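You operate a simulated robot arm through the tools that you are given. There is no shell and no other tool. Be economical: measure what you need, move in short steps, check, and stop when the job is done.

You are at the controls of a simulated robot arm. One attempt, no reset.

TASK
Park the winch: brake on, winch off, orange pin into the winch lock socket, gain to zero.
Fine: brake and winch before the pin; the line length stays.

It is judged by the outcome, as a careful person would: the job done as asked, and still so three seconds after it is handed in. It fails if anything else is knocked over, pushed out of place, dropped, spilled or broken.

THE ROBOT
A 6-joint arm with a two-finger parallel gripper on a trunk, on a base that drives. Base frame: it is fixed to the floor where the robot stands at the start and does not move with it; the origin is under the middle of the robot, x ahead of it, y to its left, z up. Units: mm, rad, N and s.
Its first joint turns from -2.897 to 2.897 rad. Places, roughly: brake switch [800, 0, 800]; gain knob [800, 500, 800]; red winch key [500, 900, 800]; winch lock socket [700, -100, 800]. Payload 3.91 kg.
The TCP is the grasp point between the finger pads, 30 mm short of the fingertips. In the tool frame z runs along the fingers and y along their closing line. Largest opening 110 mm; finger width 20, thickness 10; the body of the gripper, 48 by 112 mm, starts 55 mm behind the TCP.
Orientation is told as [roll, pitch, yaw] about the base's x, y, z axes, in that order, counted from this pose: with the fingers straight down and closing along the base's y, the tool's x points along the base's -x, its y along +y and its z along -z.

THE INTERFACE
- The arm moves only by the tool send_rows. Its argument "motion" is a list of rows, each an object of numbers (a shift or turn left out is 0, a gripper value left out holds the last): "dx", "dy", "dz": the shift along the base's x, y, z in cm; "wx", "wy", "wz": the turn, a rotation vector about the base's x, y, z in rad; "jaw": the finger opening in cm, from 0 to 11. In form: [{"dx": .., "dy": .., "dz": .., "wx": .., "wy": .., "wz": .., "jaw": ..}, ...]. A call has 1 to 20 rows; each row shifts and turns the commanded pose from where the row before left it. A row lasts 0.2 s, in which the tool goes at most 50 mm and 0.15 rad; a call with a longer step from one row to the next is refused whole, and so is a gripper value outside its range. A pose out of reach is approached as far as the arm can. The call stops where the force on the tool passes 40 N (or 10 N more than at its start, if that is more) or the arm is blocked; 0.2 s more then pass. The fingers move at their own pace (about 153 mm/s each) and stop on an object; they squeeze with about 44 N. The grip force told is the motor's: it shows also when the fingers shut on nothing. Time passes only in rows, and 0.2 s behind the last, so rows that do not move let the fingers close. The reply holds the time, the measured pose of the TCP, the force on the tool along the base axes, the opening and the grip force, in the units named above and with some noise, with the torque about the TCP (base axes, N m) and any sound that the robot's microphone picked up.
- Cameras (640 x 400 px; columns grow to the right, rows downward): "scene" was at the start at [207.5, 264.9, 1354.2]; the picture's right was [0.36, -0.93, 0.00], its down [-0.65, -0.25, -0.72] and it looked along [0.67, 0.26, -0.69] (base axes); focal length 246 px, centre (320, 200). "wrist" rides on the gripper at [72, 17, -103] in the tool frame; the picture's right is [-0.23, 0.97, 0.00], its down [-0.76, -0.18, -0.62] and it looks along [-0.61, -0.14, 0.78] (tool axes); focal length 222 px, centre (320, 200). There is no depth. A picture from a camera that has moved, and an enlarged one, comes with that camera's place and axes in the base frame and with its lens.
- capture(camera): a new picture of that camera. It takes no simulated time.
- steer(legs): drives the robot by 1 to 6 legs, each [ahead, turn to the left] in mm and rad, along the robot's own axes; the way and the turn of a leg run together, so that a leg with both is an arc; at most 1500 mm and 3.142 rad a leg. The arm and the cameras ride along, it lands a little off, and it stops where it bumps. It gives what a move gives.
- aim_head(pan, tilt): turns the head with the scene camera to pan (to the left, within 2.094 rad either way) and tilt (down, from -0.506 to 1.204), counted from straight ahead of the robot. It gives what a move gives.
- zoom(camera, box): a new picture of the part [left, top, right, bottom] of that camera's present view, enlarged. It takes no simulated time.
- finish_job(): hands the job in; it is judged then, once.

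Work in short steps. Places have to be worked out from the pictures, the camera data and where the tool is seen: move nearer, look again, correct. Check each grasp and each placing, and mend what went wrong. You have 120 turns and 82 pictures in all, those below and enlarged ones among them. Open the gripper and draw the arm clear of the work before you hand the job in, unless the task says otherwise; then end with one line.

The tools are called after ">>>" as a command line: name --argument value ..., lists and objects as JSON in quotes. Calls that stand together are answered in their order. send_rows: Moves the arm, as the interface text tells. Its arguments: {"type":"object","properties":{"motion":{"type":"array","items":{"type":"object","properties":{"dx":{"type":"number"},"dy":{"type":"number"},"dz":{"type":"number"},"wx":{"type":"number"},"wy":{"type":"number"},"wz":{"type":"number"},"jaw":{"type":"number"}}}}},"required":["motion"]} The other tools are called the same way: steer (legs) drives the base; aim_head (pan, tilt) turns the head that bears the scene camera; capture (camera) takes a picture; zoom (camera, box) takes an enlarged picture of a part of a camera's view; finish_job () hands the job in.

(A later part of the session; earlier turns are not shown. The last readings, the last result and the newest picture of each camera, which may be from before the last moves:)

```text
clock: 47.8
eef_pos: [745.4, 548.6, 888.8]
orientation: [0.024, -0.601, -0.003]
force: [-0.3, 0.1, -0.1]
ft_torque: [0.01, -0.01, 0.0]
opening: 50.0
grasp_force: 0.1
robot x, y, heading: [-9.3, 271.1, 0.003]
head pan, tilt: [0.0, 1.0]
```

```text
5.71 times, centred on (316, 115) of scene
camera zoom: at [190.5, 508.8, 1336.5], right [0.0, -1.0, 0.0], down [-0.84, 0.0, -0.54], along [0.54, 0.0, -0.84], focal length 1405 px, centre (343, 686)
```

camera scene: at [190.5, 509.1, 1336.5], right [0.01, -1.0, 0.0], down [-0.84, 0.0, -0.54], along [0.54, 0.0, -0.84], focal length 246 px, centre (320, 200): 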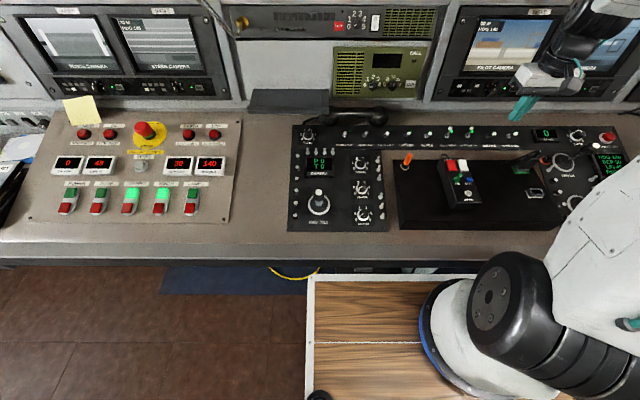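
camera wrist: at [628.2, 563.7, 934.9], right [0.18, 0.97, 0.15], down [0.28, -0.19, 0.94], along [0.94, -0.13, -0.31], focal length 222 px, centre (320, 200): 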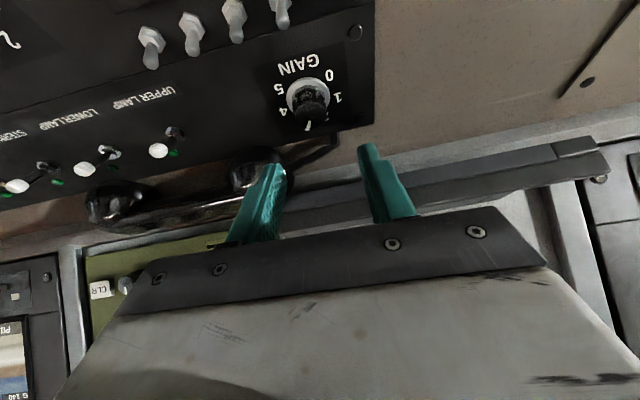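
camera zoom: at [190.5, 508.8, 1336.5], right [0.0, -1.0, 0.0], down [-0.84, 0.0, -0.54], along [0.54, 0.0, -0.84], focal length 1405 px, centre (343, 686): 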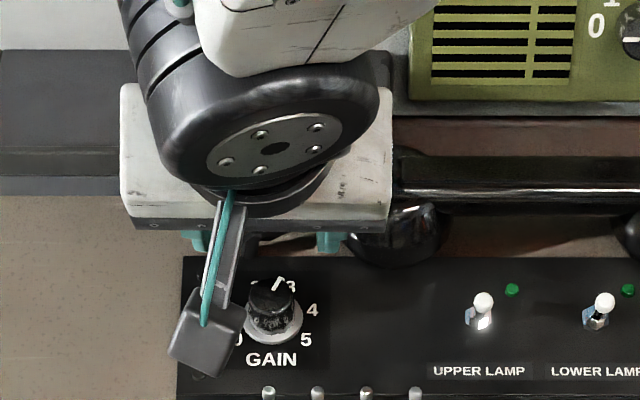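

Axis refined to ≈(761.5, 548.5), knob top ~822. Descend to TCP (747, 548.5, 842) and watch force.

>>> send_rows --motion '[{"dx": 0.15, "dz": -2, "jaw": 4.5}, {"dz": -1.5}, {"dz": -0.6}, {"dz": -0.5}, {}]'

>>> zoom --camera "wrist" --box '[240, 80, 400, 180]'

>>> zoom --camera "scene" --box '[275, 100, 355, 150]'

```text
clock: 49.0
eef_pos: [745.6, 548.7, 843.9]
orientation: [0.024, -0.6, -0.002]
force: [0.3, 1.0, 0.8]
ft_torque: [0.03, 0.02, 0.0]
opening: 45.1
grasp_force: 0.1
robot x, y, heading: [-11.5, 272.5, 0.005]
head pan, tilt: [0.0, 1.0]
```

```text
4.00 times, centred on (320, 130) of wrist
camera zoom: at [629.1, 564.4, 889.4], right [0.18, 0.97, 0.15], down [0.28, -0.19, 0.94], along [0.94, -0.13, -0.31], focal length 888 px, centre (320, 480)
```

zoom: 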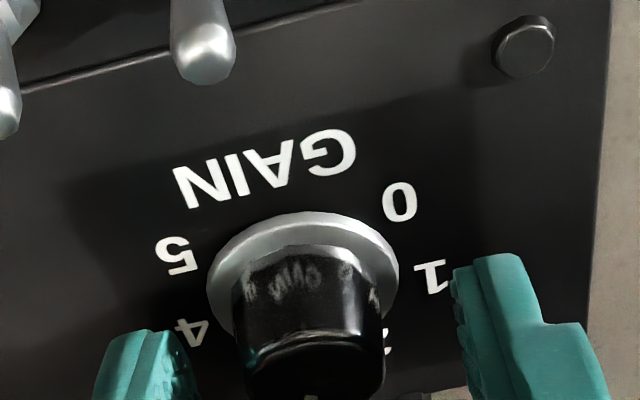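

```text
8.00 times, centred on (315, 125) of scene
camera zoom: at [190.5, 508.8, 1336.5], right [0.0, -1.0, 0.0], down [-0.84, 0.0, -0.54], along [0.54, 0.0, -0.84], focal length 1967 px, centre (360, 800)
```

zoom: 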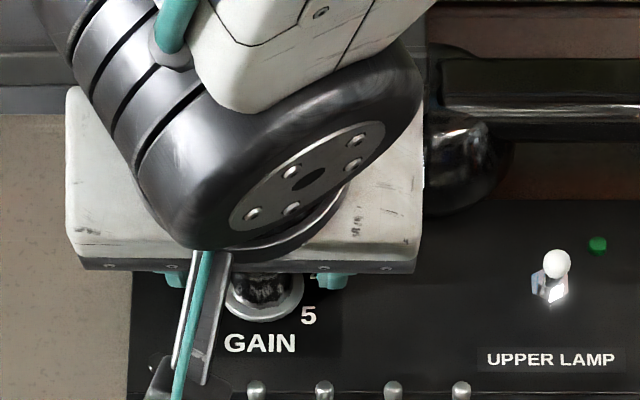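

The fingertips straddle the knob. Swing the tilted tool −0.85 rad about the knob axis, still open.

>>> send_rows --motion '[{"wz": -0.1417, "dx": 0.015, "dy": 0.217}, {"wz": -0.1417, "dx": 0.046, "dy": 0.214}, {"wz": -0.1417, "dx": 0.076, "dy": 0.203}, {"wz": -0.1417, "dx": 0.103, "dy": 0.192}, {"wz": -0.1417, "dx": 0.131, "dy": 0.174}, {"wz": -0.1417, "dx": 0.152, "dy": 0.156}, {}]'

>>> zoom --camera "wrist" --box '[240, 80, 400, 180]'

```text
clock: 50.2
eef_pos: [745.5, 560.9, 842.5]
orientation: [0.017, -0.601, -0.734]
force: [-13.2, 1.8, 3.4]
ft_torque: [0.04, -0.87, 0.69]
opening: 45.0
grasp_force: 0.1
robot x, y, heading: [-8.6, 273.5, 0.006]
head pan, tilt: [0.0, 1.0]
stopped in row 6: the force on the tool passed its limit at 57 N (the readings are from after the stop); the commanded pose is now the measured one
```

```text
4.00 times, centred on (320, 130) of wrist
camera zoom: at [668.8, 652.2, 888.5], right [0.78, 0.6, 0.14], down [0.08, -0.33, 0.94], along [0.61, -0.73, -0.31], focal length 888 px, centre (320, 480)
```

zoom: 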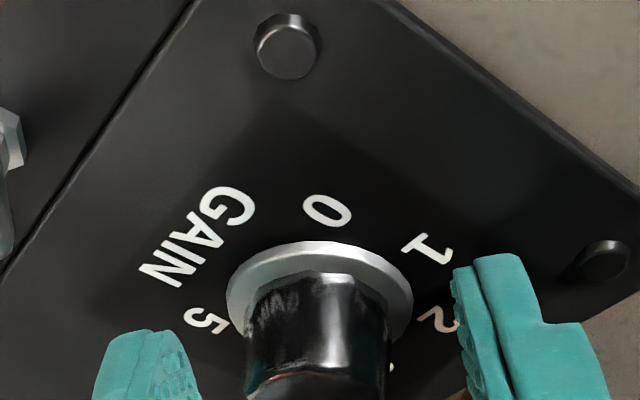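

The body touched the ledge at −0.73 rad. Back to −0.6 rad around the axis, check the ledge, then grip.

>>> send_rows --motion '[{"wz": 0.134, "dx": 0.1, "dy": -0.37}, {"dx": 0.15}, {}]'

>>> zoom --camera "wrist" --box '[240, 80, 400, 180]'

>>> zoom --camera "scene" --box '[230, 75, 374, 165]'

```text
clock: 51.0
eef_pos: [750.2, 555.2, 841.8]
orientation: [0.019, -0.598, -0.601]
force: [-0.7, 0.3, 0.4]
ft_torque: [-0.03, 0.01, -0.02]
opening: 45.1
grasp_force: 0.0
robot x, y, heading: [-7.8, 274.6, 0.004]
head pan, tilt: [0.0, 1.0]
```

```text
4.00 times, centred on (320, 130) of wrist
camera zoom: at [661.5, 636.0, 888.5], right [0.7, 0.7, 0.14], down [0.12, -0.31, 0.94], along [0.71, -0.64, -0.31], focal length 888 px, centre (320, 480)
```

zoom: 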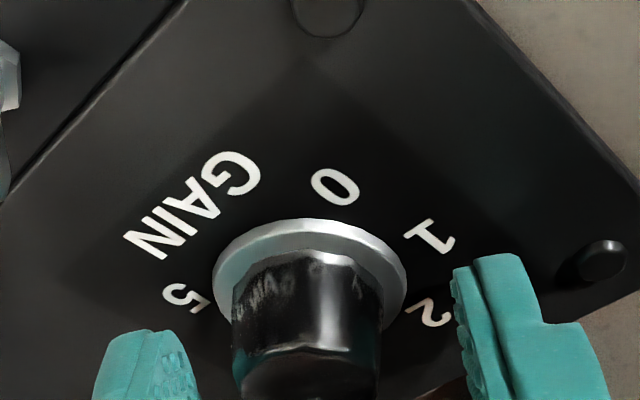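

```text
4.44 times, centred on (302, 120) of scene
camera zoom: at [190.0, 509.0, 1336.5], right [0.01, -1.0, 0.0], down [-0.84, 0.0, -0.54], along [0.54, 0.0, -0.84], focal length 1093 px, centre (400, 556)
```

zoom: 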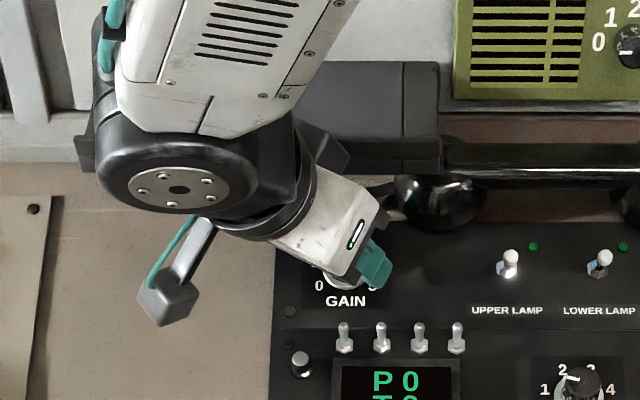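

The ledge hasn't shifted. Close on the knob.

>>> send_rows --motion '[{"jaw": 3.2}, {"jaw": 2.6}, {"jaw": 2}, {}]'

>>> zoom --camera "wrist" --box '[240, 80, 400, 180]'

```text
clock: 52.0
eef_pos: [749.3, 555.9, 843.5]
orientation: [0.019, -0.599, -0.604]
force: [-9.3, -8.5, 0.1]
ft_torque: [0.18, -0.51, -0.07]
opening: 24.9
grasp_force: 44.9
robot x, y, heading: [-13.7, 273.2, 0.006]
head pan, tilt: [0.0, 1.0]
```

```text
4.00 times, centred on (320, 130) of wrist
camera zoom: at [661.0, 635.5, 888.4], right [0.7, 0.7, 0.14], down [0.12, -0.31, 0.94], along [0.7, -0.64, -0.31], focal length 888 px, centre (320, 480)
```

zoom: 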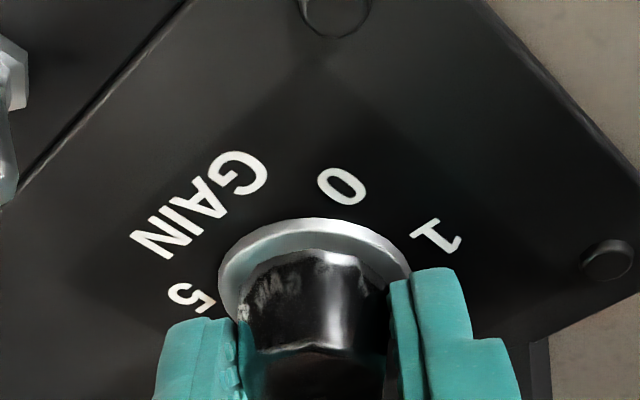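

Firm hold (25 mm). Turn +1.1 rad counter-clockwise about the knob axis.

>>> send_rows --motion '[{"dx": -0.08, "dy": -0.08}, {"wz": 0.1375, "dx": -0.107, "dy": -0.183}, {"wz": 0.1375, "dx": -0.081, "dy": -0.195}, {"wz": 0.1375, "dx": -0.054, "dy": -0.205}, {"wz": 0.1375, "dx": -0.025, "dy": -0.21}, {"wz": 0.1375, "dx": 0.004, "dy": -0.212}, {"wz": 0.1375, "dx": 0.033, "dy": -0.209}, {"wz": 0.1375, "dx": 0.061, "dy": -0.203}, {"wz": 0.1375, "dx": 0.088, "dy": -0.192}, {}]'

>>> zoom --camera "scene" --box '[230, 75, 374, 165]'

```text
clock: 54.1
eef_pos: [747.6, 542.9, 844.1]
orientation: [0.001, -0.584, 0.441]
force: [-2.7, 13.9, -3.9]
ft_torque: [-0.46, -0.01, 0.02]
opening: 23.9
grasp_force: 44.9
out of reach, approached as far as the arm can: row 9
robot x, y, heading: [-13.5, 272.1, 0.008]
head pan, tilt: [0.0, 1.0]
stopped in row 10: the force on the tool passed its limit at 51 N (the readings are from after the stop); the commanded pose is now the measured one
```

```text
4.44 times, centred on (302, 120) of scene
camera zoom: at [188.6, 510.7, 1336.3], right [0.01, -1.0, 0.0], down [-0.84, -0.01, -0.54], along [0.54, 0.01, -0.84], focal length 1093 px, centre (400, 556)
```

zoom: 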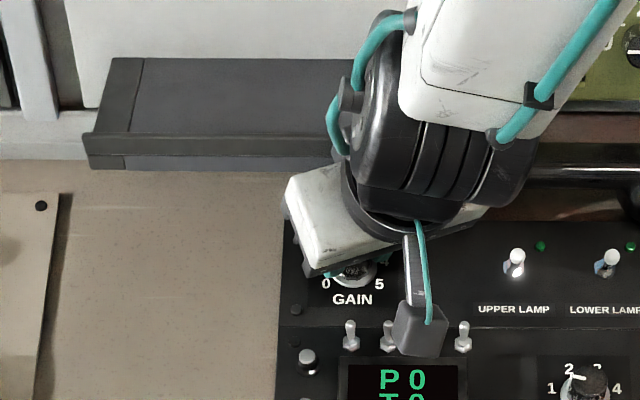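

A joint limit arrived near +0.44 rad, and some load remains. Release, lift straight up along the approach, and look at the pointer.

>>> send_rows --motion '[{"jaw": 4.5}, {}, {"dz": 2}, {"dz": 3, "dx": -2}, {"wz": -0.15, "dx": -3}, {"wz": -0.15, "dx": -3}, {"wz": -0.14, "dx": -2}, {}]'

>>> zoom --camera "scene" --box '[275, 100, 355, 150]'

>>> capture --camera "wrist"

```text
clock: 55.9
eef_pos: [647.2, 540.8, 895.7]
orientation: [0.0, -0.585, -0.003]
force: [0.7, -0.1, -0.4]
ft_torque: [0.01, 0.0, 0.0]
opening: 45.2
grasp_force: 0.0
robot x, y, heading: [-6.8, 273.5, 0.01]
head pan, tilt: [0.0, 1.0]
```

```text
8.00 times, centred on (315, 125) of scene
camera zoom: at [188.9, 509.9, 1336.5], right [0.01, -1.0, 0.0], down [-0.84, -0.01, -0.54], along [0.54, 0.01, -0.84], focal length 1967 px, centre (360, 800)
```

zoom: 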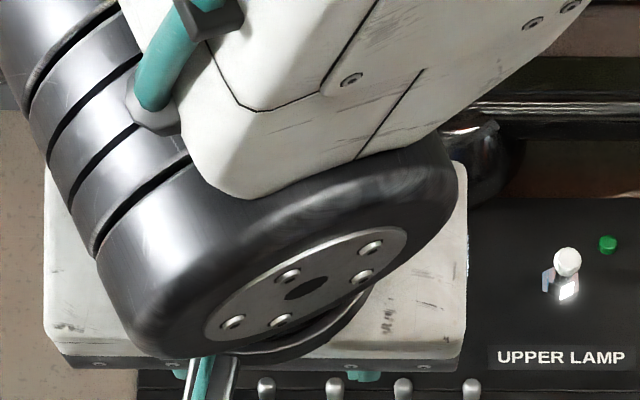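

```text
29 pictures are left
camera wrist: at [530.0, 558.8, 942.4], right [0.19, 0.97, 0.13], down [0.29, -0.18, 0.94], along [0.94, -0.14, -0.32], focal length 222 px, centre (320, 200)
```

wrist: 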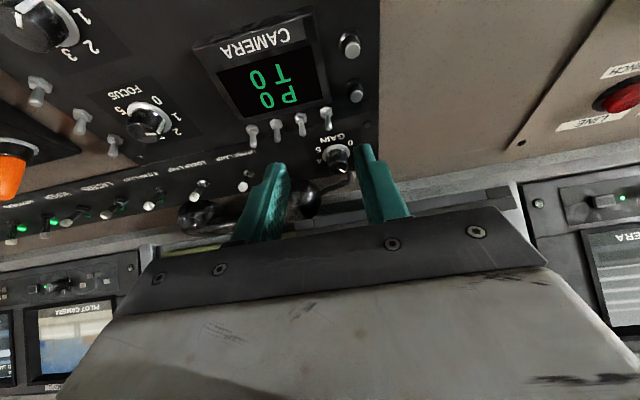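

I zoom on the knob through the wrist camera to read the pointer.

>>> zoom --camera "wrist" --box '[304, 125, 368, 185]'

```text
6.67 times, centred on (336, 155) of wrist
camera zoom: at [530.0, 558.8, 942.4], right [0.19, 0.97, 0.13], down [0.29, -0.18, 0.94], along [0.94, -0.14, -0.32], focal length 1481 px, centre (213, 500)
```

zoom: 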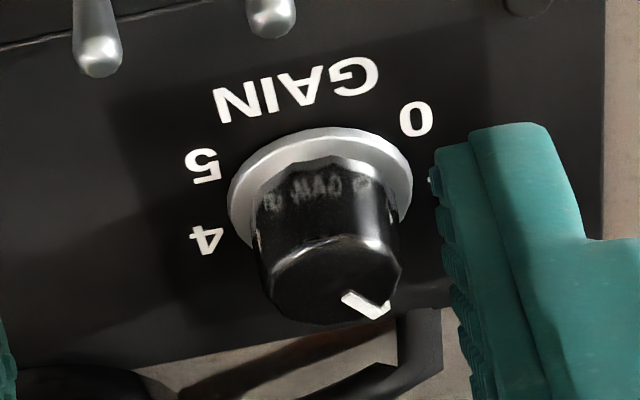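

The pointer now stands just left of forward (~31° left): it turned ~1.04 rad without slipping; ~1.8 rad to go. Re-grip at −0.6 rad.

>>> send_rows --motion '[{"dx": 2.5, "dy": 0.4, "wz": -0.15}, {"dx": 2.5, "dy": 0.4, "wz": -0.15}, {"dx": 2.5, "dy": 0.4, "wz": -0.15}, {"dx": 2.6, "dy": 0.3, "wz": -0.15}, {"dz": -2}, {"dz": -1.8}, {"dz": -1.5}, {}, {"jaw": 3}, {"jaw": 2}, {}]'

>>> zoom --camera "wrist" --box '[240, 80, 400, 180]'

```text
clock: 56.9
eef_pos: [739.5, 559.4, 891.9]
orientation: [-0.003, -0.578, -0.566]
force: [-6.8, 4.5, -5.9]
ft_torque: [-0.05, 0.29, 0.29]
opening: 44.9
grasp_force: 0.1
robot x, y, heading: [-10.7, 272.1, 0.01]
head pan, tilt: [0.0, 1.0]
stopped in row 5: the force on the tool passed its limit at 45 N (the readings are from after the stop); the commanded pose is now the measured one
```

```text
4.00 times, centred on (320, 130) of wrist
camera zoom: at [651.1, 637.7, 939.6], right [0.68, 0.72, 0.12], down [0.16, -0.31, 0.94], along [0.71, -0.62, -0.32], focal length 888 px, centre (320, 480)
```

zoom: 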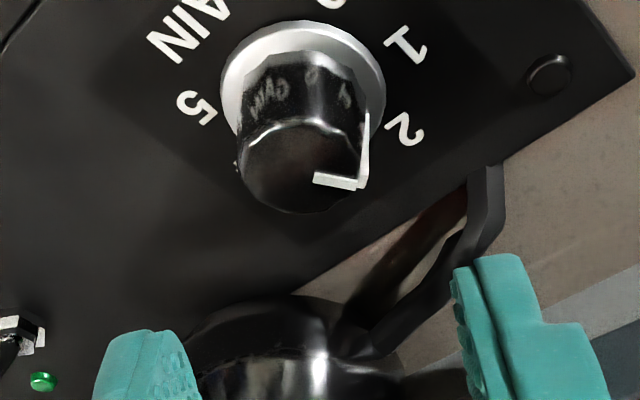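

Something touches the ledge on this path. I use the earlier proven path: descend at zero yaw, then swing down low.

>>> send_rows --motion '[{"dx": -3, "dz": 0.5}, {"wz": 0.145, "dy": -0.4}, {"wz": 0.145, "dy": -0.4}, {"wz": 0.145, "dy": -0.3}, {"wz": 0.135}, {"dx": 3.65, "dy": 0.05}, {"dz": -2}, {"dz": -1.5}, {"dz": -1.4}, {}]'

```text
clock: 59.1
eef_pos: [749.0, 548.9, 848.0]
orientation: [-0.003, -0.579, 0.002]
force: [-0.4, -0.5, -0.4]
ft_torque: [0.02, -0.01, 0.01]
opening: 45.2
grasp_force: 0.1
robot x, y, heading: [-10.5, 272.9, 0.011]
head pan, tilt: [0.0, 1.0]
```

Clear. Swing to −0.6 rad at low height and close.

>>> send_rows --motion '[{"dx": -0.2, "dz": -0.5}, {"wz": -0.15, "dx": 0.017, "dy": 0.23}, {"wz": -0.15, "dx": 0.052, "dy": 0.225}, {"wz": -0.15, "dx": 0.084, "dy": 0.215}, {"wz": -0.15, "dx": 0.06, "dy": 0.12}, {}, {"jaw": 3}, {"jaw": 2}, {}]'

```text
clock: 61.1
eef_pos: [748.5, 555.9, 844.4]
orientation: [-0.001, -0.581, -0.598]
force: [-0.9, -2.1, -1.3]
ft_torque: [0.37, -0.5, 0.05]
opening: 24.6
grasp_force: 45.1
robot x, y, heading: [-7.4, 272.4, 0.011]
head pan, tilt: [0.0, 1.0]
```

Good grip, balanced. Turn +1.0 rad, release, and swing back low to −0.55 for the last grip.

>>> send_rows --motion '[{"wz": 0.143, "dx": -0.111, "dy": -0.19}, {"wz": 0.143, "dx": -0.083, "dy": -0.204}, {"wz": 0.143, "dx": -0.053, "dy": -0.214}, {"wz": 0.143, "dx": -0.022, "dy": -0.217}, {"wz": 0.143, "dx": 0.009, "dy": -0.22}, {"wz": 0.143, "dx": 0.04, "dy": -0.216}, {"wz": 0.143, "dx": 0.071, "dy": -0.209}, {}]'

>>> send_rows --motion '[{"jaw": 4.5}, {}, {"wz": -0.143, "dx": -0.071, "dy": 0.209}, {"wz": -0.143, "dx": -0.04, "dy": 0.216}, {"wz": -0.143, "dx": -0.009, "dy": 0.22}, {}]'

>>> zoom --camera "wrist" --box '[240, 90, 400, 190]'

```text
clock: 62.9
eef_pos: [746.3, 542.9, 844.8]
orientation: [-0.001, -0.579, 0.403]
force: [-2.9, 13.4, -2.3]
ft_torque: [-0.4, 0.7, 0.03]
opening: 24.1
grasp_force: 45.0
robot x, y, heading: [-11.3, 273.2, 0.013]
head pan, tilt: [0.0, 1.0]
```

```text
clock: 64.3
eef_pos: [744.7, 548.6, 842.6]
orientation: [-0.003, -0.58, -0.026]
force: [0.3, 0.6, 0.8]
ft_torque: [-0.03, 0.0, 0.01]
opening: 45.0
grasp_force: 0.1
robot x, y, heading: [-9.7, 273.2, 0.012]
head pan, tilt: [0.0, 1.0]
```

```text
4.00 times, centred on (320, 140) of wrist
camera zoom: at [629.2, 569.2, 892.0], right [0.22, 0.97, 0.12], down [0.29, -0.18, 0.94], along [0.93, -0.17, -0.32], focal length 888 px, centre (320, 440)
```

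zoom: 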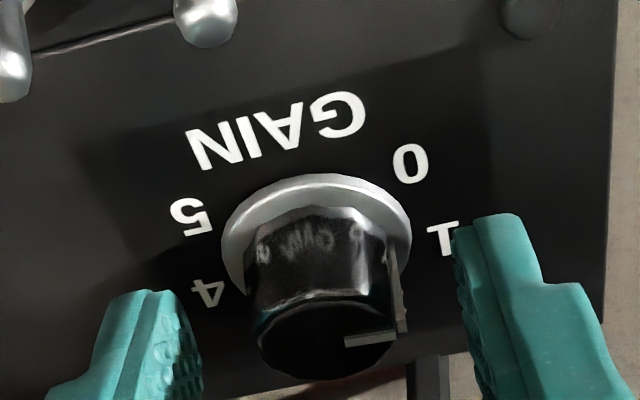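

The pointer is at 90° left (just under 1): ~45° remain to 0. Swing to −0.5 rad, grip, turn +0.8.

>>> send_rows --motion '[{"wz": -0.118, "dx": 0.02, "dy": 0.18}, {"wz": -0.118, "dx": 0.06, "dy": 0.18}, {"wz": -0.118, "dx": 0.09, "dy": 0.17}, {"wz": -0.118, "dx": 0.11, "dy": 0.15}, {}, {"jaw": 3}, {"jaw": 2}, {}]'

>>> send_rows --motion '[{"wz": 0.1367, "dx": -0.088, "dy": -0.191}, {"wz": 0.1367, "dx": -0.061, "dy": -0.2}, {"wz": 0.1367, "dx": -0.034, "dy": -0.209}, {"wz": 0.1367, "dx": -0.004, "dy": -0.21}, {"wz": 0.1367, "dx": 0.024, "dy": -0.208}, {"wz": 0.1367, "dx": 0.052, "dy": -0.204}, {}]'

```text
clock: 66.1
eef_pos: [747.3, 554.8, 844.4]
orientation: [-0.001, -0.581, -0.498]
force: [1.4, 2.1, -1.3]
ft_torque: [0.6, -0.37, 0.17]
opening: 24.4
grasp_force: 44.4
robot x, y, heading: [-9.5, 273.1, 0.009]
head pan, tilt: [0.0, 1.0]
```

```text
clock: 67.7
eef_pos: [746.2, 544.0, 843.0]
orientation: [-0.002, -0.581, 0.325]
force: [2.2, 22.7, -5.6]
ft_torque: [0.2, 0.2, -0.23]
opening: 24.2
grasp_force: 44.5
robot x, y, heading: [-10.0, 274.4, 0.008]
head pan, tilt: [0.0, 1.0]
```

Release, swing back to zero yaw, and read the pointer.

>>> send_rows --motion '[{"jaw": 4.5}, {}, {"wz": -0.11, "dx": -0.03, "dy": 0.18}, {"wz": -0.11, "dx": -0.02, "dy": 0.18}, {"wz": -0.105, "dy": 0.14}, {}]'

>>> zoom --camera "wrist" --box '[240, 90, 400, 190]'

```text
clock: 69.1
eef_pos: [745.8, 547.2, 843.9]
orientation: [-0.001, -0.581, -0.005]
force: [-0.3, -0.3, -1.1]
ft_torque: [-0.01, 0.01, -0.01]
opening: 45.1
grasp_force: 0.0
robot x, y, heading: [-11.4, 269.8, 0.014]
head pan, tilt: [0.0, 1.0]
```

```text
4.00 times, centred on (320, 140) of wrist
camera zoom: at [629.8, 566.0, 891.7], right [0.19, 0.97, 0.12], down [0.29, -0.18, 0.94], along [0.94, -0.15, -0.32], focal length 888 px, centre (320, 440)
```

zoom: 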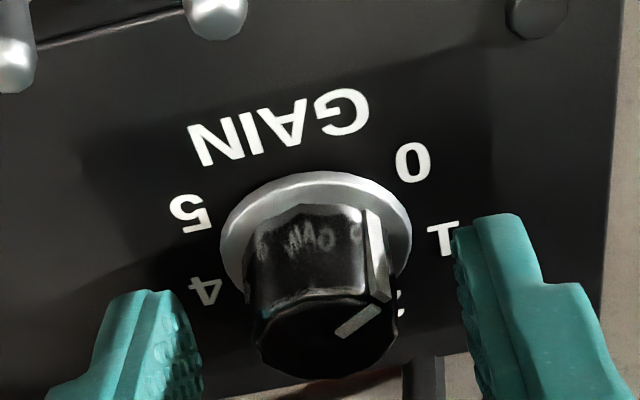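

Pointer reads ~125° left, about at the 0 mark (possibly the end stop). I grip again and turn a little more to make sure it's against the stop.

>>> send_rows --motion '[{"jaw": 3}, {"jaw": 2}, {}, {"wz": 0.1, "dx": 0.01, "dy": -0.15}, {"wz": 0.1, "dx": 0.02, "dy": -0.15}, {"wz": 0.05, "dx": 0.01, "dy": -0.07}, {}]'

>>> send_rows --motion '[{"jaw": 4.5}, {}, {"wz": -0.12, "dx": -0.03, "dy": 0.18}, {"wz": -0.12, "dx": -0.02, "dy": 0.18}, {}]'

>>> zoom --camera "wrist" --box '[240, 90, 400, 190]'

```text
clock: 70.7
eef_pos: [747.1, 544.5, 844.1]
orientation: [-0.001, -0.581, 0.248]
force: [2.8, 14.9, -4.7]
ft_torque: [0.36, -0.03, -0.42]
opening: 23.7
grasp_force: 44.5
robot x, y, heading: [-13.3, 272.0, 0.008]
head pan, tilt: [0.0, 1.0]
```

```text
clock: 71.9
eef_pos: [747.1, 547.9, 845.1]
orientation: [-0.001, -0.58, 0.005]
force: [0.4, 0.0, -0.4]
ft_torque: [0.0, 0.03, 0.03]
opening: 45.1
grasp_force: 0.1
robot x, y, heading: [-7.8, 276.2, 0.006]
head pan, tilt: [0.0, 1.0]
```

```text
4.00 times, centred on (320, 140) of wrist
camera zoom: at [630.4, 564.3, 892.2], right [0.19, 0.97, 0.12], down [0.3, -0.17, 0.94], along [0.94, -0.14, -0.32], focal length 888 px, centre (320, 440)
```

zoom: 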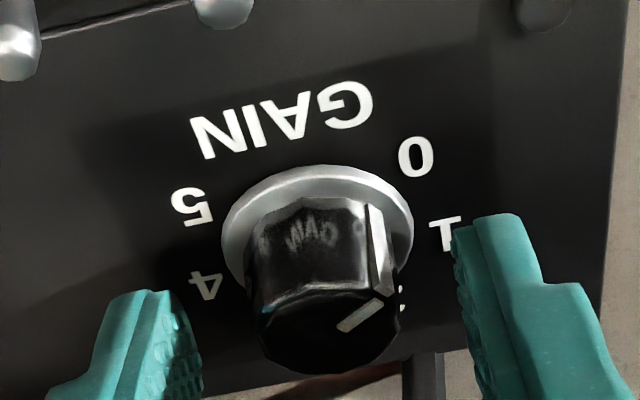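

The pointer hasn't moved: it's on the end stop at 0. Now lift off, straighten the tool and fly to the pin (~(640, 271, 806)).

>>> send_rows --motion '[{"dz": 3}, {"dz": 3, "dx": -2}, {"dz": 3, "dx": -3}, {"dz": 2, "dx": -3, "wy": 0.145}, {"dx": -3, "dy": -3, "wy": 0.145}, {"dx": -2, "dy": -4, "wy": 0.145}, {"dx": -1.5, "dy": -4.5, "wy": 0.145}, {"dy": -4.8}, {"dy": -4.8}, {"dy": -4.8}, {"dy": -1.8}, {"dz": -1}, {}]'

>>> capture --camera "wrist"

>>> zoom --camera "scene" --box '[220, 80, 460, 230]'

```text
clock: 74.7
eef_pos: [601.2, 269.9, 943.4]
orientation: [0.0, 0.001, 0.007]
force: [0.3, 0.8, 0.5]
ft_torque: [-0.02, 0.01, 0.01]
opening: 45.1
grasp_force: 0.1
robot x, y, heading: [-10.4, 268.3, 0.004]
head pan, tilt: [0.0, 1.0]
```

```text
23 pictures are left
camera wrist: at [528.9, 287.1, 1046.7], right [0.22, 0.98, 0.0], down [0.76, -0.17, 0.62], along [0.61, -0.14, -0.78], focal length 222 px, centre (320, 200)
```

wrist: 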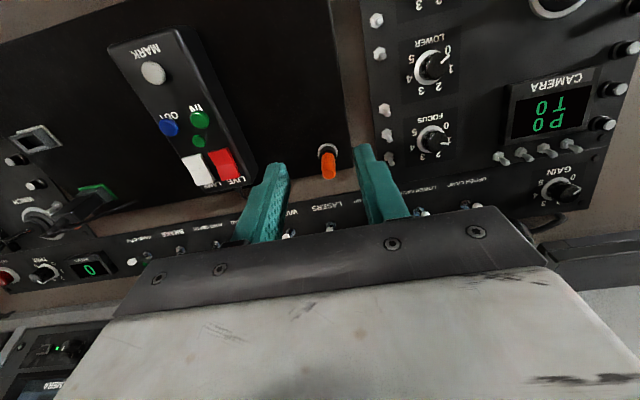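

```text
2.67 times, centred on (340, 155) of scene
camera zoom: at [188.6, 510.2, 1336.5], right [0.01, -1.0, 0.0], down [-0.84, -0.01, -0.54], along [0.54, 0.01, -0.84], focal length 656 px, centre (267, 320)
```

zoom: 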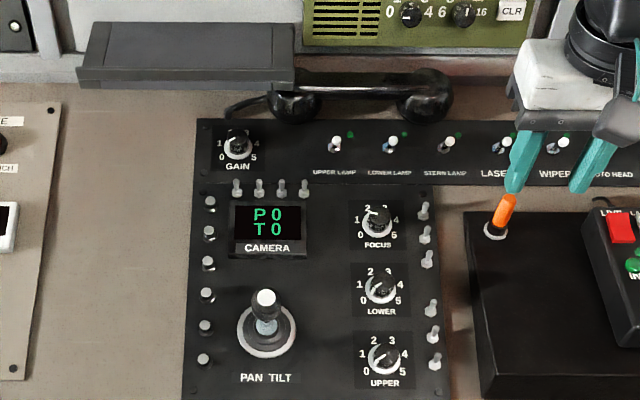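

Gain reads 0. The pin stands nearly vertical, base ≈ (646, 268, 806), top ≈ z 858. Move above it and check alignment.

>>> send_rows --motion '[{"dx": 2.2}, {"dx": 2.0, "dz": -1}, {"dz": -2}, {}]'

>>> zoom --camera "wrist" --box '[240, 90, 400, 190]'

```text
clock: 75.7
eef_pos: [642.5, 270.4, 913.4]
orientation: [0.0, -0.003, 0.006]
force: [0.2, -0.2, 0.2]
ft_torque: [-0.01, -0.01, -0.01]
opening: 44.9
grasp_force: 0.0
robot x, y, heading: [-9.2, 274.5, 0.014]
head pan, tilt: [0.0, 1.0]
```

```text
4.00 times, centred on (320, 140) of wrist
camera zoom: at [570.7, 288.7, 1016.2], right [0.22, 0.98, 0.0], down [0.76, -0.17, 0.62], along [0.61, -0.14, -0.78], focal length 888 px, centre (320, 440)
```

zoom: 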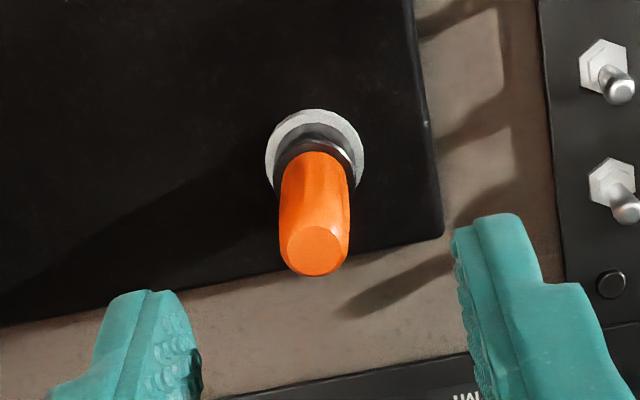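

Refined: pin base (655, 268, 786), top (652, 268, ~845). Descend around it to TCP z≈839 and close.

>>> send_rows --motion '[{"dx": 1.05, "dy": -0.25}, {"dz": -3}, {"dz": -2.5}, {"dz": -1.9}, {}]'

>>> zoom --camera "wrist" --box '[240, 100, 400, 200]'

```text
clock: 76.9
eef_pos: [653.7, 268.9, 838.7]
orientation: [0.003, -0.002, 0.006]
force: [0.9, -0.6, -0.4]
ft_torque: [0.02, 0.03, 0.0]
opening: 44.9
grasp_force: 0.1
robot x, y, heading: [-3.6, 273.7, 0.011]
head pan, tilt: [0.0, 1.0]
```

```text
4.00 times, centred on (320, 150) of wrist
camera zoom: at [581.3, 285.0, 943.6], right [0.22, 0.98, 0.0], down [0.76, -0.17, 0.62], along [0.61, -0.14, -0.78], focal length 888 px, centre (320, 400)
```

zoom: 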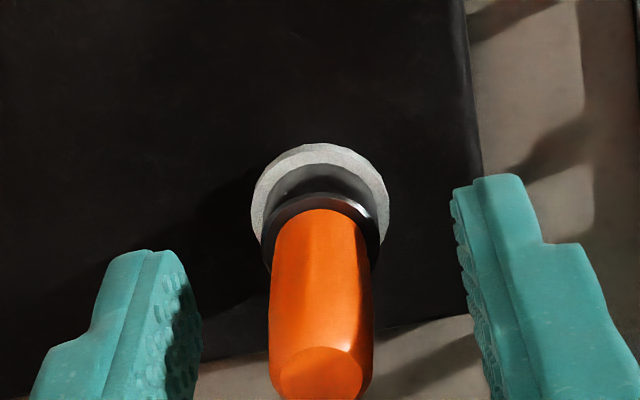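

Pin is centred; close on it.

>>> send_rows --motion '[{"jaw": 3}, {"jaw": 2}, {"jaw": 1}, {"jaw": 0.5}, {}]'

```text
clock: 78.1
eef_pos: [653.2, 267.7, 839.6]
orientation: [0.002, 0.001, 0.006]
force: [-1.1, 5.3, -2.8]
ft_torque: [0.14, 0.01, 0.02]
opening: 20.6
grasp_force: 45.4
robot x, y, heading: [-5.9, 271.2, 0.012]
head pan, tilt: [0.0, 1.0]
```

Held at 20.6 mm. Pull up gently and look.

>>> send_rows --motion '[{"dy": 0.07, "dz": 0.5}, {"dz": 1}, {"dz": 1.5}, {"dz": 2.5}, {"dz": 3}, {"dz": 3}, {"dz": 2}, {}]'

>>> zoom --camera "wrist" --box '[240, 60, 400, 200]'

>>> zoom --camera "scene" --box '[370, 80, 466, 185]'

```text
clock: 78.5
eef_pos: [652.3, 268.8, 839.3]
orientation: [0.003, 0.001, 0.004]
force: [9.6, 0.8, -26.1]
ft_torque: [-0.08, -0.82, -0.09]
opening: 20.3
grasp_force: 45.1
robot x, y, heading: [-12.6, 275.0, 0.008]
head pan, tilt: [0.0, 1.0]
stopped in row 1: the force on the tool passed its limit at 58 N (the readings are from after the stop); the commanded pose is now the measured one
```

```text
2.86 times, centred on (320, 130) of wrist
camera zoom: at [581.6, 285.4, 944.0], right [0.22, 0.98, 0.0], down [0.76, -0.17, 0.62], along [0.61, -0.14, -0.78], focal length 635 px, centre (320, 400)
```

zoom: 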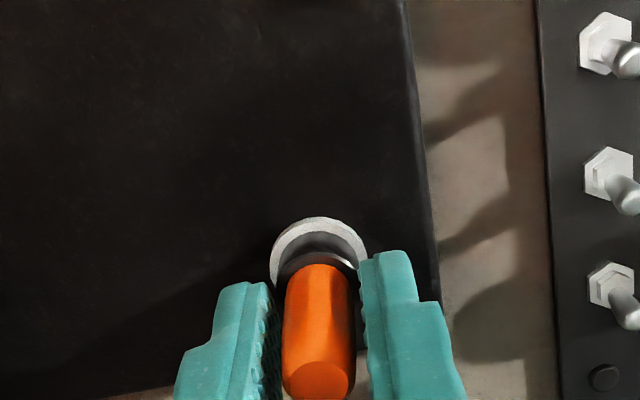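

```text
3.81 times, centred on (418, 132) of scene
camera zoom: at [189.8, 510.2, 1336.3], right [0.01, -1.0, 0.0], down [-0.84, -0.01, -0.54], along [0.54, 0.01, -0.84], focal length 937 px, centre (-53, 457)
```

zoom: 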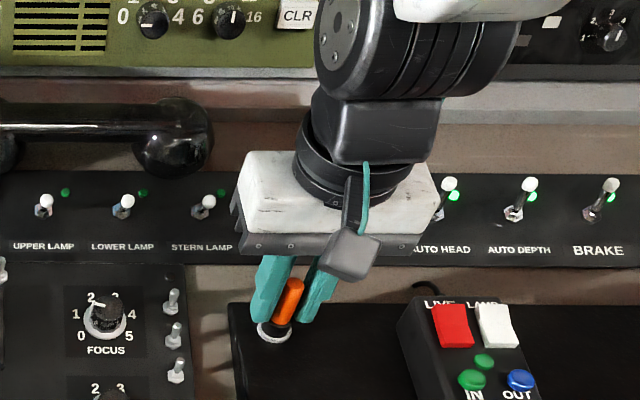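

The upward pull met resistance (58 N). The console slopes (~0.1–0.2 rad), so the pin's axis probably leans towards the robot; I try pulling in small steps along that normal.

>>> send_rows --motion '[{"dx": -0.02, "dz": 0.1}, {"dx": -0.02, "dz": 0.1}, {"dx": -0.02, "dz": 0.1}, {"dx": -0.02, "dz": 0.1}]'

```text
clock: 78.8
eef_pos: [653.3, 267.8, 839.6]
orientation: [0.001, 0.002, 0.007]
force: [9.0, 0.2, -21.8]
ft_torque: [-0.1, -0.52, -0.08]
opening: 20.6
grasp_force: 45.1
robot x, y, heading: [-7.8, 271.5, 0.008]
head pan, tilt: [0.0, 1.0]
stopped in row 1: the force on the tool passed its limit at 44 N (the readings are from after the stop); the commanded pose is now the measured one
```

Force direction suggests the pin axis leans towards the robot. I open, tilt the tool by −0.2 rad to match, re-grip and read forces.

>>> send_rows --motion '[{"jaw": 3.5}, {}, {"wy": -0.1}, {"wy": -0.1}, {}]'

>>> capture --camera "wrist"

```text
clock: 80.0
eef_pos: [653.1, 268.0, 839.1]
orientation: [0.001, -0.198, 0.005]
force: [0.3, 0.2, 0.0]
ft_torque: [-0.03, -0.03, -0.02]
opening: 35.1
grasp_force: 0.1
robot x, y, heading: [-7.4, 272.4, 0.008]
head pan, tilt: [0.0, 1.0]
```

```text
17 pictures are left
camera wrist: at [561.5, 285.5, 927.7], right [0.22, 0.98, 0.05], down [0.62, -0.17, 0.76], along [0.75, -0.14, -0.65], focal length 222 px, centre (320, 200)
```

wrist: 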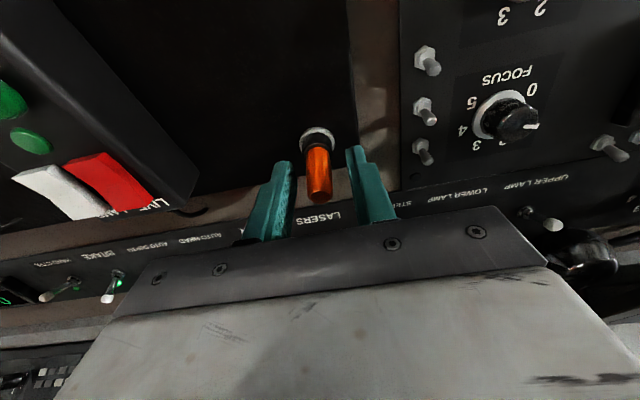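

Re-grip with this tilt, then pull in ~1 mm steps along the tool axis from an unloaded state.

>>> send_rows --motion '[{"jaw": 2.5}, {"jaw": 1.5}, {"jaw": 0.5}, {}]'

>>> send_rows --motion '[{"dx": -0.015, "dz": 0.08}, {"dx": -0.015, "dz": 0.08}, {"dx": -0.015, "dz": 0.08}]'

```text
clock: 81.0
eef_pos: [652.6, 268.2, 840.6]
orientation: [0.0, -0.199, 0.004]
force: [-0.3, -1.2, -0.1]
ft_torque: [-0.03, 0.01, 0.0]
opening: 20.6
grasp_force: 45.0
robot x, y, heading: [-8.9, 275.4, 0.006]
head pan, tilt: [0.0, 1.0]
```

```text
clock: 81.7
eef_pos: [653.0, 268.2, 839.7]
orientation: [0.0, -0.194, 0.007]
force: [12.0, 0.8, -17.8]
ft_torque: [-0.08, -0.38, 0.0]
opening: 20.4
grasp_force: 44.7
robot x, y, heading: [-12.1, 273.5, 0.007]
head pan, tilt: [0.0, 1.0]
stopped in row 3: the force on the tool passed its limit at 44 N (the readings are from after the stop); the commanded pose is now the measured one
```

The pin holds rigidly; a twist may free it (bayonet or friction). I re-grip at a small tilt (unloaded) and twist gently with slight lift, watching torque.

>>> send_rows --motion '[{"jaw": 3}, {"wy": 0.12}, {}, {"jaw": 1.5}, {"jaw": 0.5}, {}, {}]'

>>> send_rows --motion '[{"wz": 0.08}, {"wz": 0.08}, {"wz": 0.08}]'

```text
clock: 83.2
eef_pos: [651.8, 268.4, 840.5]
orientation: [0.002, -0.076, 0.007]
force: [-1.9, -3.6, 4.7]
ft_torque: [-0.23, 0.11, -0.07]
opening: 12.5
grasp_force: 44.5
robot x, y, heading: [-8.8, 271.4, 0.013]
head pan, tilt: [0.0, 1.0]
```

```text
clock: 84.0
eef_pos: [652.0, 268.2, 841.0]
orientation: [0.002, -0.076, 0.248]
force: [-0.9, 3.4, 4.5]
ft_torque: [0.18, 0.1, -0.01]
opening: 12.7
grasp_force: 43.8
robot x, y, heading: [-11.5, 272.5, 0.011]
head pan, tilt: [0.0, 1.0]
```

Opening is now 12.5 mm: before, the fingertips had clamped the fixed collar too. Now it's only the handle; untwist and pull up.

>>> send_rows --motion '[{"wz": -0.12}, {"wz": -0.12}, {"dz": 0.2, "dx": -0.01}, {"dz": 0.3, "dx": -0.02}, {"dz": 0.5, "dx": -0.03}, {"dz": 1, "dx": -0.05}, {"dz": 1.5}, {"dz": 2}, {"dz": 3}, {"dz": 3}, {}]'

>>> zoom --camera "scene" --box '[370, 80, 466, 185]'

>>> capture --camera "wrist"

```text
clock: 86.5
eef_pos: [649.0, 268.3, 955.3]
orientation: [0.003, -0.077, 0.008]
force: [-0.6, 0.7, -0.5]
ft_torque: [-0.01, 0.01, -0.02]
opening: 13.6
grasp_force: 44.0
robot x, y, heading: [-9.0, 272.0, 0.01]
head pan, tilt: [0.0, 1.0]
```

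```text
3.81 times, centred on (418, 132) of scene
camera zoom: at [188.8, 510.3, 1336.5], right [0.01, -1.0, 0.0], down [-0.84, -0.01, -0.54], along [0.54, 0.01, -0.84], focal length 937 px, centre (-53, 457)
```

zoom: 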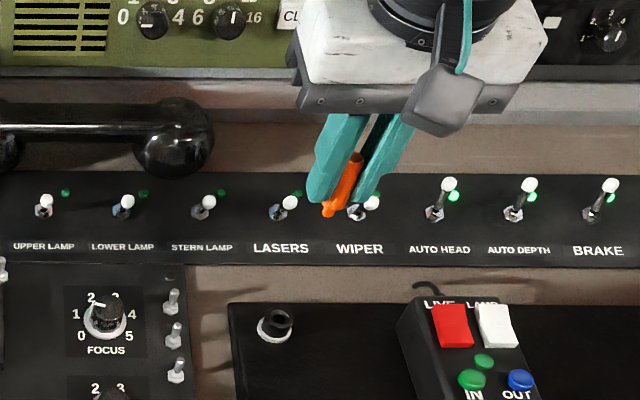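

```text
15 pictures are left
camera wrist: at [570.3, 285.3, 1054.5], right [0.22, 0.98, 0.02], down [0.71, -0.17, 0.68], along [0.67, -0.14, -0.73], focal length 222 px, centre (320, 200)
```

wrist: 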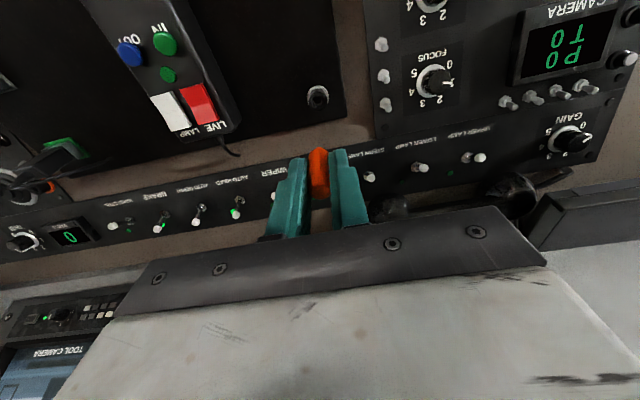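

The pin is out. I zoom to see how it sits in the fingers.

>>> zoom --camera "wrist" --box '[280, 130, 360, 190]'

>>> zoom --camera "scene" --box '[440, 105, 480, 140]'

```text
6.67 times, centred on (320, 160) of wrist
camera zoom: at [570.3, 285.3, 1054.5], right [0.22, 0.98, 0.02], down [0.71, -0.17, 0.68], along [0.67, -0.14, -0.73], focal length 1481 px, centre (320, 467)
```

zoom: 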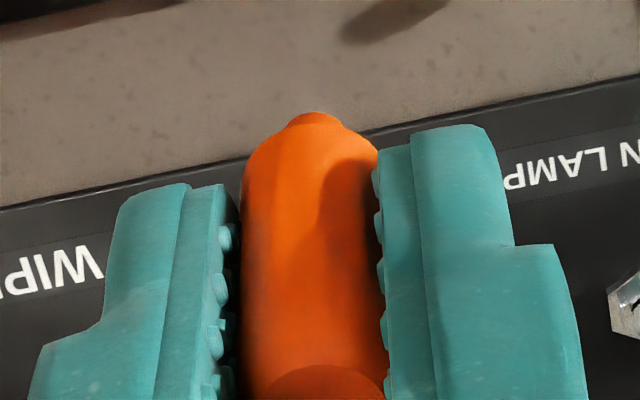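

```text
11.43 times, centred on (460, 122) of scene
camera zoom: at [188.8, 510.3, 1336.5], right [0.01, -1.0, 0.0], down [-0.84, -0.01, -0.54], along [0.54, 0.01, -0.84], focal length 2810 px, centre (-1280, 1086)
```

zoom: 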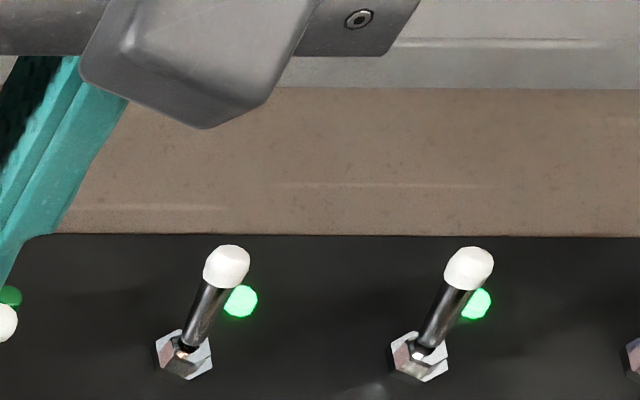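

Pin is straight in the fingers, nose ~25 mm past the fingertips. The winch joystick stands close beside the socket, so I'll approach yawed −90° (narrow side to the joystick). Fly to ~(650, −110) high, tool vertical, yaw −1.5.

>>> send_rows --motion '[{"dz": 2, "wy": 0.077}, {"dy": -4.7}, {"dy": -4.7}, {"dy": -4.7}, {"dy": -4.7}, {"dy": -4.7}, {"dy": -4.7}, {"dy": -4.7, "wz": -0.14}, {"dy": -3, "wz": -0.14}, {"wz": -0.143}, {"wz": -0.143}, {"wz": -0.143}, {"wz": -0.143}, {"wz": -0.143}, {"wz": -0.143}, {"wz": -0.143}, {"wz": -0.143}, {"wz": -0.143}, {}]'

>>> capture --camera "wrist"

```text
clock: 90.5
eef_pos: [650.4, -90.1, 976.5]
orientation: [0.0, -0.003, -1.562]
force: [-1.3, -0.6, 0.2]
ft_torque: [-0.02, 0.01, -0.01]
opening: 13.5
grasp_force: 44.0
robot x, y, heading: [-8.4, 272.9, 0.011]
head pan, tilt: [0.0, 1.0]
```

```text
12 pictures are left
camera wrist: at [667.2, -16.9, 1080.0], right [0.98, -0.22, 0.0], down [-0.17, -0.76, 0.62], along [-0.13, -0.61, -0.78], focal length 222 px, centre (320, 200)
```

wrist: 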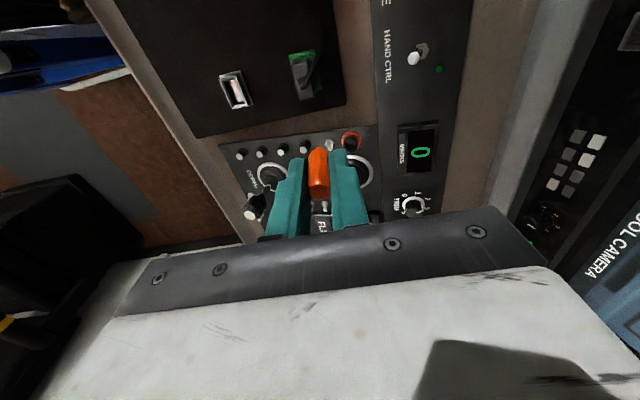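

I zoom on the socket for a precise ray, then step closer for a second one.

>>> zoom --camera "wrist" --box '[270, 110, 390, 185]'

>>> send_rows --motion '[{"dx": 1.5, "dz": -2}, {"dx": 1.4, "dz": -2}, {}]'

>>> zoom --camera "wrist" --box '[260, 80, 380, 155]'

```text
5.33 times, centred on (330, 148) of wrist
camera zoom: at [667.2, -16.9, 1080.0], right [0.98, -0.22, 0.0], down [-0.17, -0.76, 0.62], along [-0.13, -0.61, -0.78], focal length 1185 px, centre (267, 480)
```

zoom: 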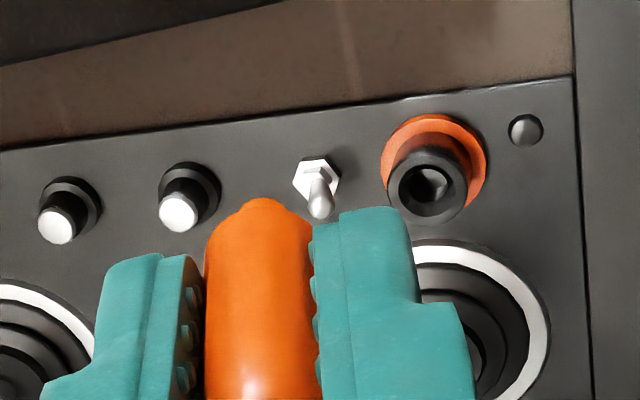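

```text
clock: 91.2
eef_pos: [680.7, -90.6, 935.6]
orientation: [0.003, -0.001, -1.559]
force: [-0.5, -0.5, -0.1]
ft_torque: [0.03, 0.0, 0.04]
opening: 13.4
grasp_force: 44.1
robot x, y, heading: [-10.0, 270.2, 0.007]
head pan, tilt: [0.0, 1.0]
```

```text
5.33 times, centred on (320, 118) of wrist
camera zoom: at [696.8, -16.9, 1040.0], right [0.98, -0.22, 0.0], down [-0.17, -0.76, 0.62], along [-0.13, -0.61, -0.78], focal length 1185 px, centre (320, 640)
```

zoom: 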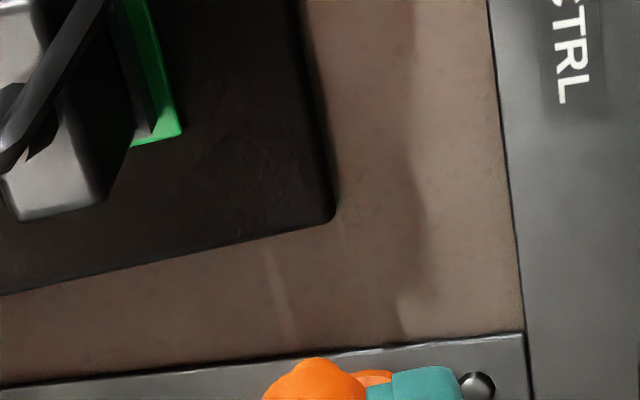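

Socket hole estimated at ≈(680, −148.5, rim ~806). Lean the tool −0.12 rad and bring the pin nose to ~20 mm above the hole.

>>> send_rows --motion '[{"wy": -0.12, "dy": -2}, {"dx": -0.8, "dy": -3.8}, {"dz": -2.5}, {"dz": -2.8}, {}]'

>>> zoom --camera "wrist" --box '[260, 90, 380, 165]'

>>> zoom --camera "scene" --box '[510, 120, 606, 180]'

```text
clock: 92.5
eef_pos: [671.7, -149.4, 881.2]
orientation: [0.123, 0.0, -1.56]
force: [-0.1, 0.1, 0.0]
ft_torque: [0.05, 0.0, 0.0]
opening: 13.7
grasp_force: 43.7
robot x, y, heading: [-10.4, 273.9, 0.014]
head pan, tilt: [0.0, 1.0]
```

```text
5.33 times, centred on (320, 128) of wrist
camera zoom: at [675.4, -75.9, 987.3], right [0.97, -0.22, 0.12], down [-0.24, -0.76, 0.6], along [-0.04, -0.61, -0.79], focal length 1185 px, centre (320, 587)
```

zoom: 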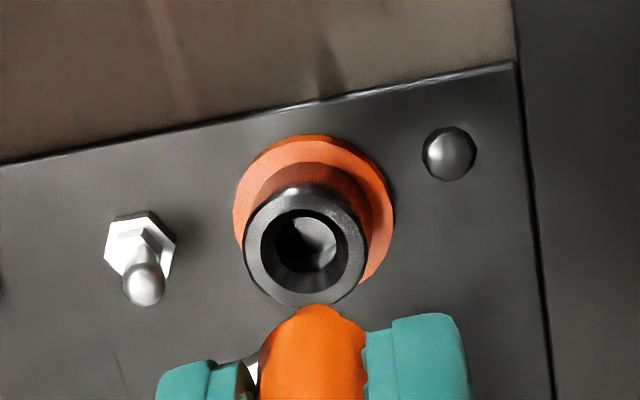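

```text
6.67 times, centred on (558, 150) of scene
camera zoom: at [188.8, 510.1, 1336.5], right [0.01, -1.0, 0.0], down [-0.84, -0.01, -0.54], along [0.54, 0.01, -0.84], focal length 1639 px, centre (-1267, 533)
```

zoom: 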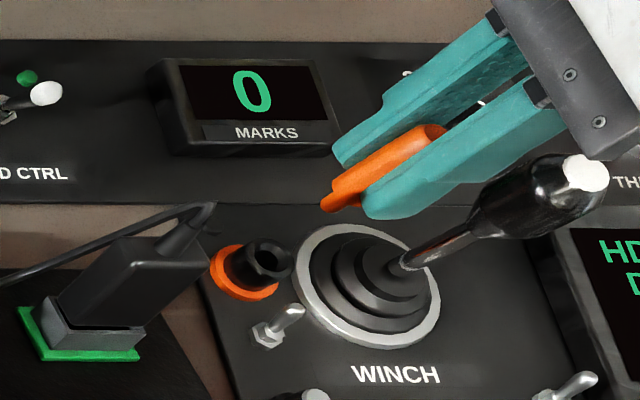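

Excellent alignment: nose ≈ (678, −150, 827), hole ≈ (679.5, −149.8, 807), axis lean ≈ 0.13. Descend along the axis in small steps.

>>> send_rows --motion '[{"dx": 0.02, "dz": -0.7}, {"dx": 0.06, "dz": -0.6}, {"dx": 0.05, "dz": -0.4}, {"dx": 0.05, "dz": -0.4}, {"dx": 0.04, "dz": -0.3}, {"dx": 0.04, "dz": -0.3}, {}]'

>>> zoom --camera "wrist" --box '[260, 90, 380, 165]'

```text
clock: 94.0
eef_pos: [675.3, -148.4, 854.5]
orientation: [0.122, 0.001, -1.559]
force: [-0.5, 0.2, -0.4]
ft_torque: [-0.03, 0.01, 0.0]
opening: 13.7
grasp_force: 43.8
robot x, y, heading: [-7.4, 274.0, 0.01]
head pan, tilt: [0.0, 1.0]
```

```text
5.33 times, centred on (320, 128) of wrist
camera zoom: at [678.4, -75.4, 961.0], right [0.97, -0.22, 0.12], down [-0.24, -0.76, 0.6], along [-0.04, -0.61, -0.79], focal length 1185 px, centre (320, 587)
```

zoom: 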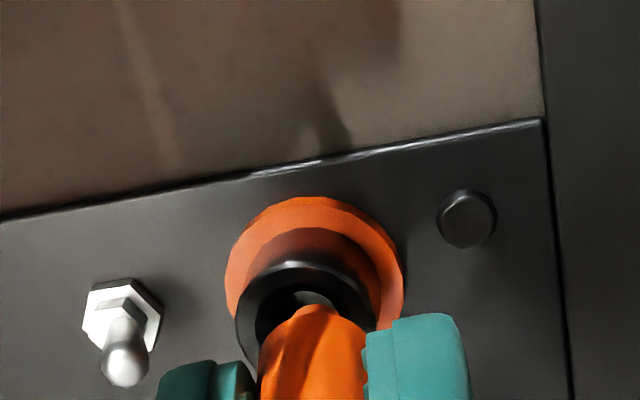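

The nose is at the hole mouth with no contact force; shift 1 mm toward −x and continue inserting.

>>> send_rows --motion '[{"dx": -0.12}, {"dx": 0.03, "dz": -0.25}, {"dx": 0.03, "dz": -0.25}, {"dx": 0.03, "dz": -0.25}, {"dx": 0.03, "dz": -0.25}, {}]'

```text
clock: 95.5
eef_pos: [674.4, -151.2, 845.7]
orientation: [0.123, -0.002, -1.562]
force: [-4.9, -12.4, 0.8]
ft_torque: [-0.52, 0.12, -0.07]
opening: 13.6
grasp_force: 44.1
robot x, y, heading: [-5.3, 270.0, 0.009]
head pan, tilt: [0.0, 1.0]
```

The pin is in the bore (lateral load −12 N in y). Relieve by shifting −y/−x ~1 mm and continue down.

>>> send_rows --motion '[{"dy": -0.1, "dx": -0.05}, {"dx": 0.02, "dz": -0.2}, {"dx": 0.02, "dz": -0.2}, {}]'

>>> zoom --camera "wrist" --box '[260, 100, 380, 175]'

```text
clock: 96.5
eef_pos: [673.4, -149.6, 841.9]
orientation: [0.123, 0.0, -1.561]
force: [-2.6, -9.3, 1.6]
ft_torque: [-0.41, 0.14, -0.08]
opening: 13.8
grasp_force: 44.5
robot x, y, heading: [-9.8, 273.4, 0.005]
head pan, tilt: [0.0, 1.0]
```

```text
5.33 times, centred on (320, 138) of wrist
camera zoom: at [678.5, -76.6, 947.6], right [0.97, -0.22, 0.12], down [-0.24, -0.76, 0.6], along [-0.04, -0.61, -0.79], focal length 1185 px, centre (320, 533)
```

zoom: 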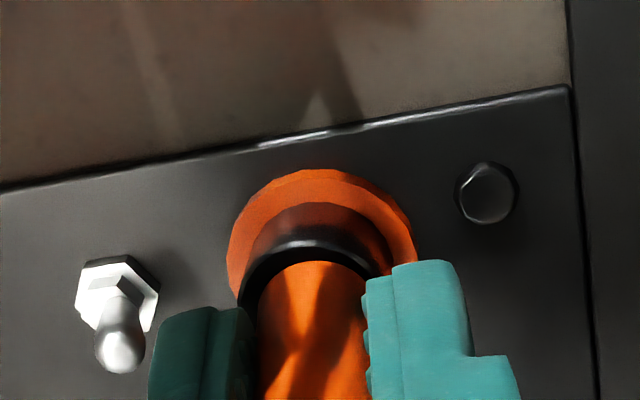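

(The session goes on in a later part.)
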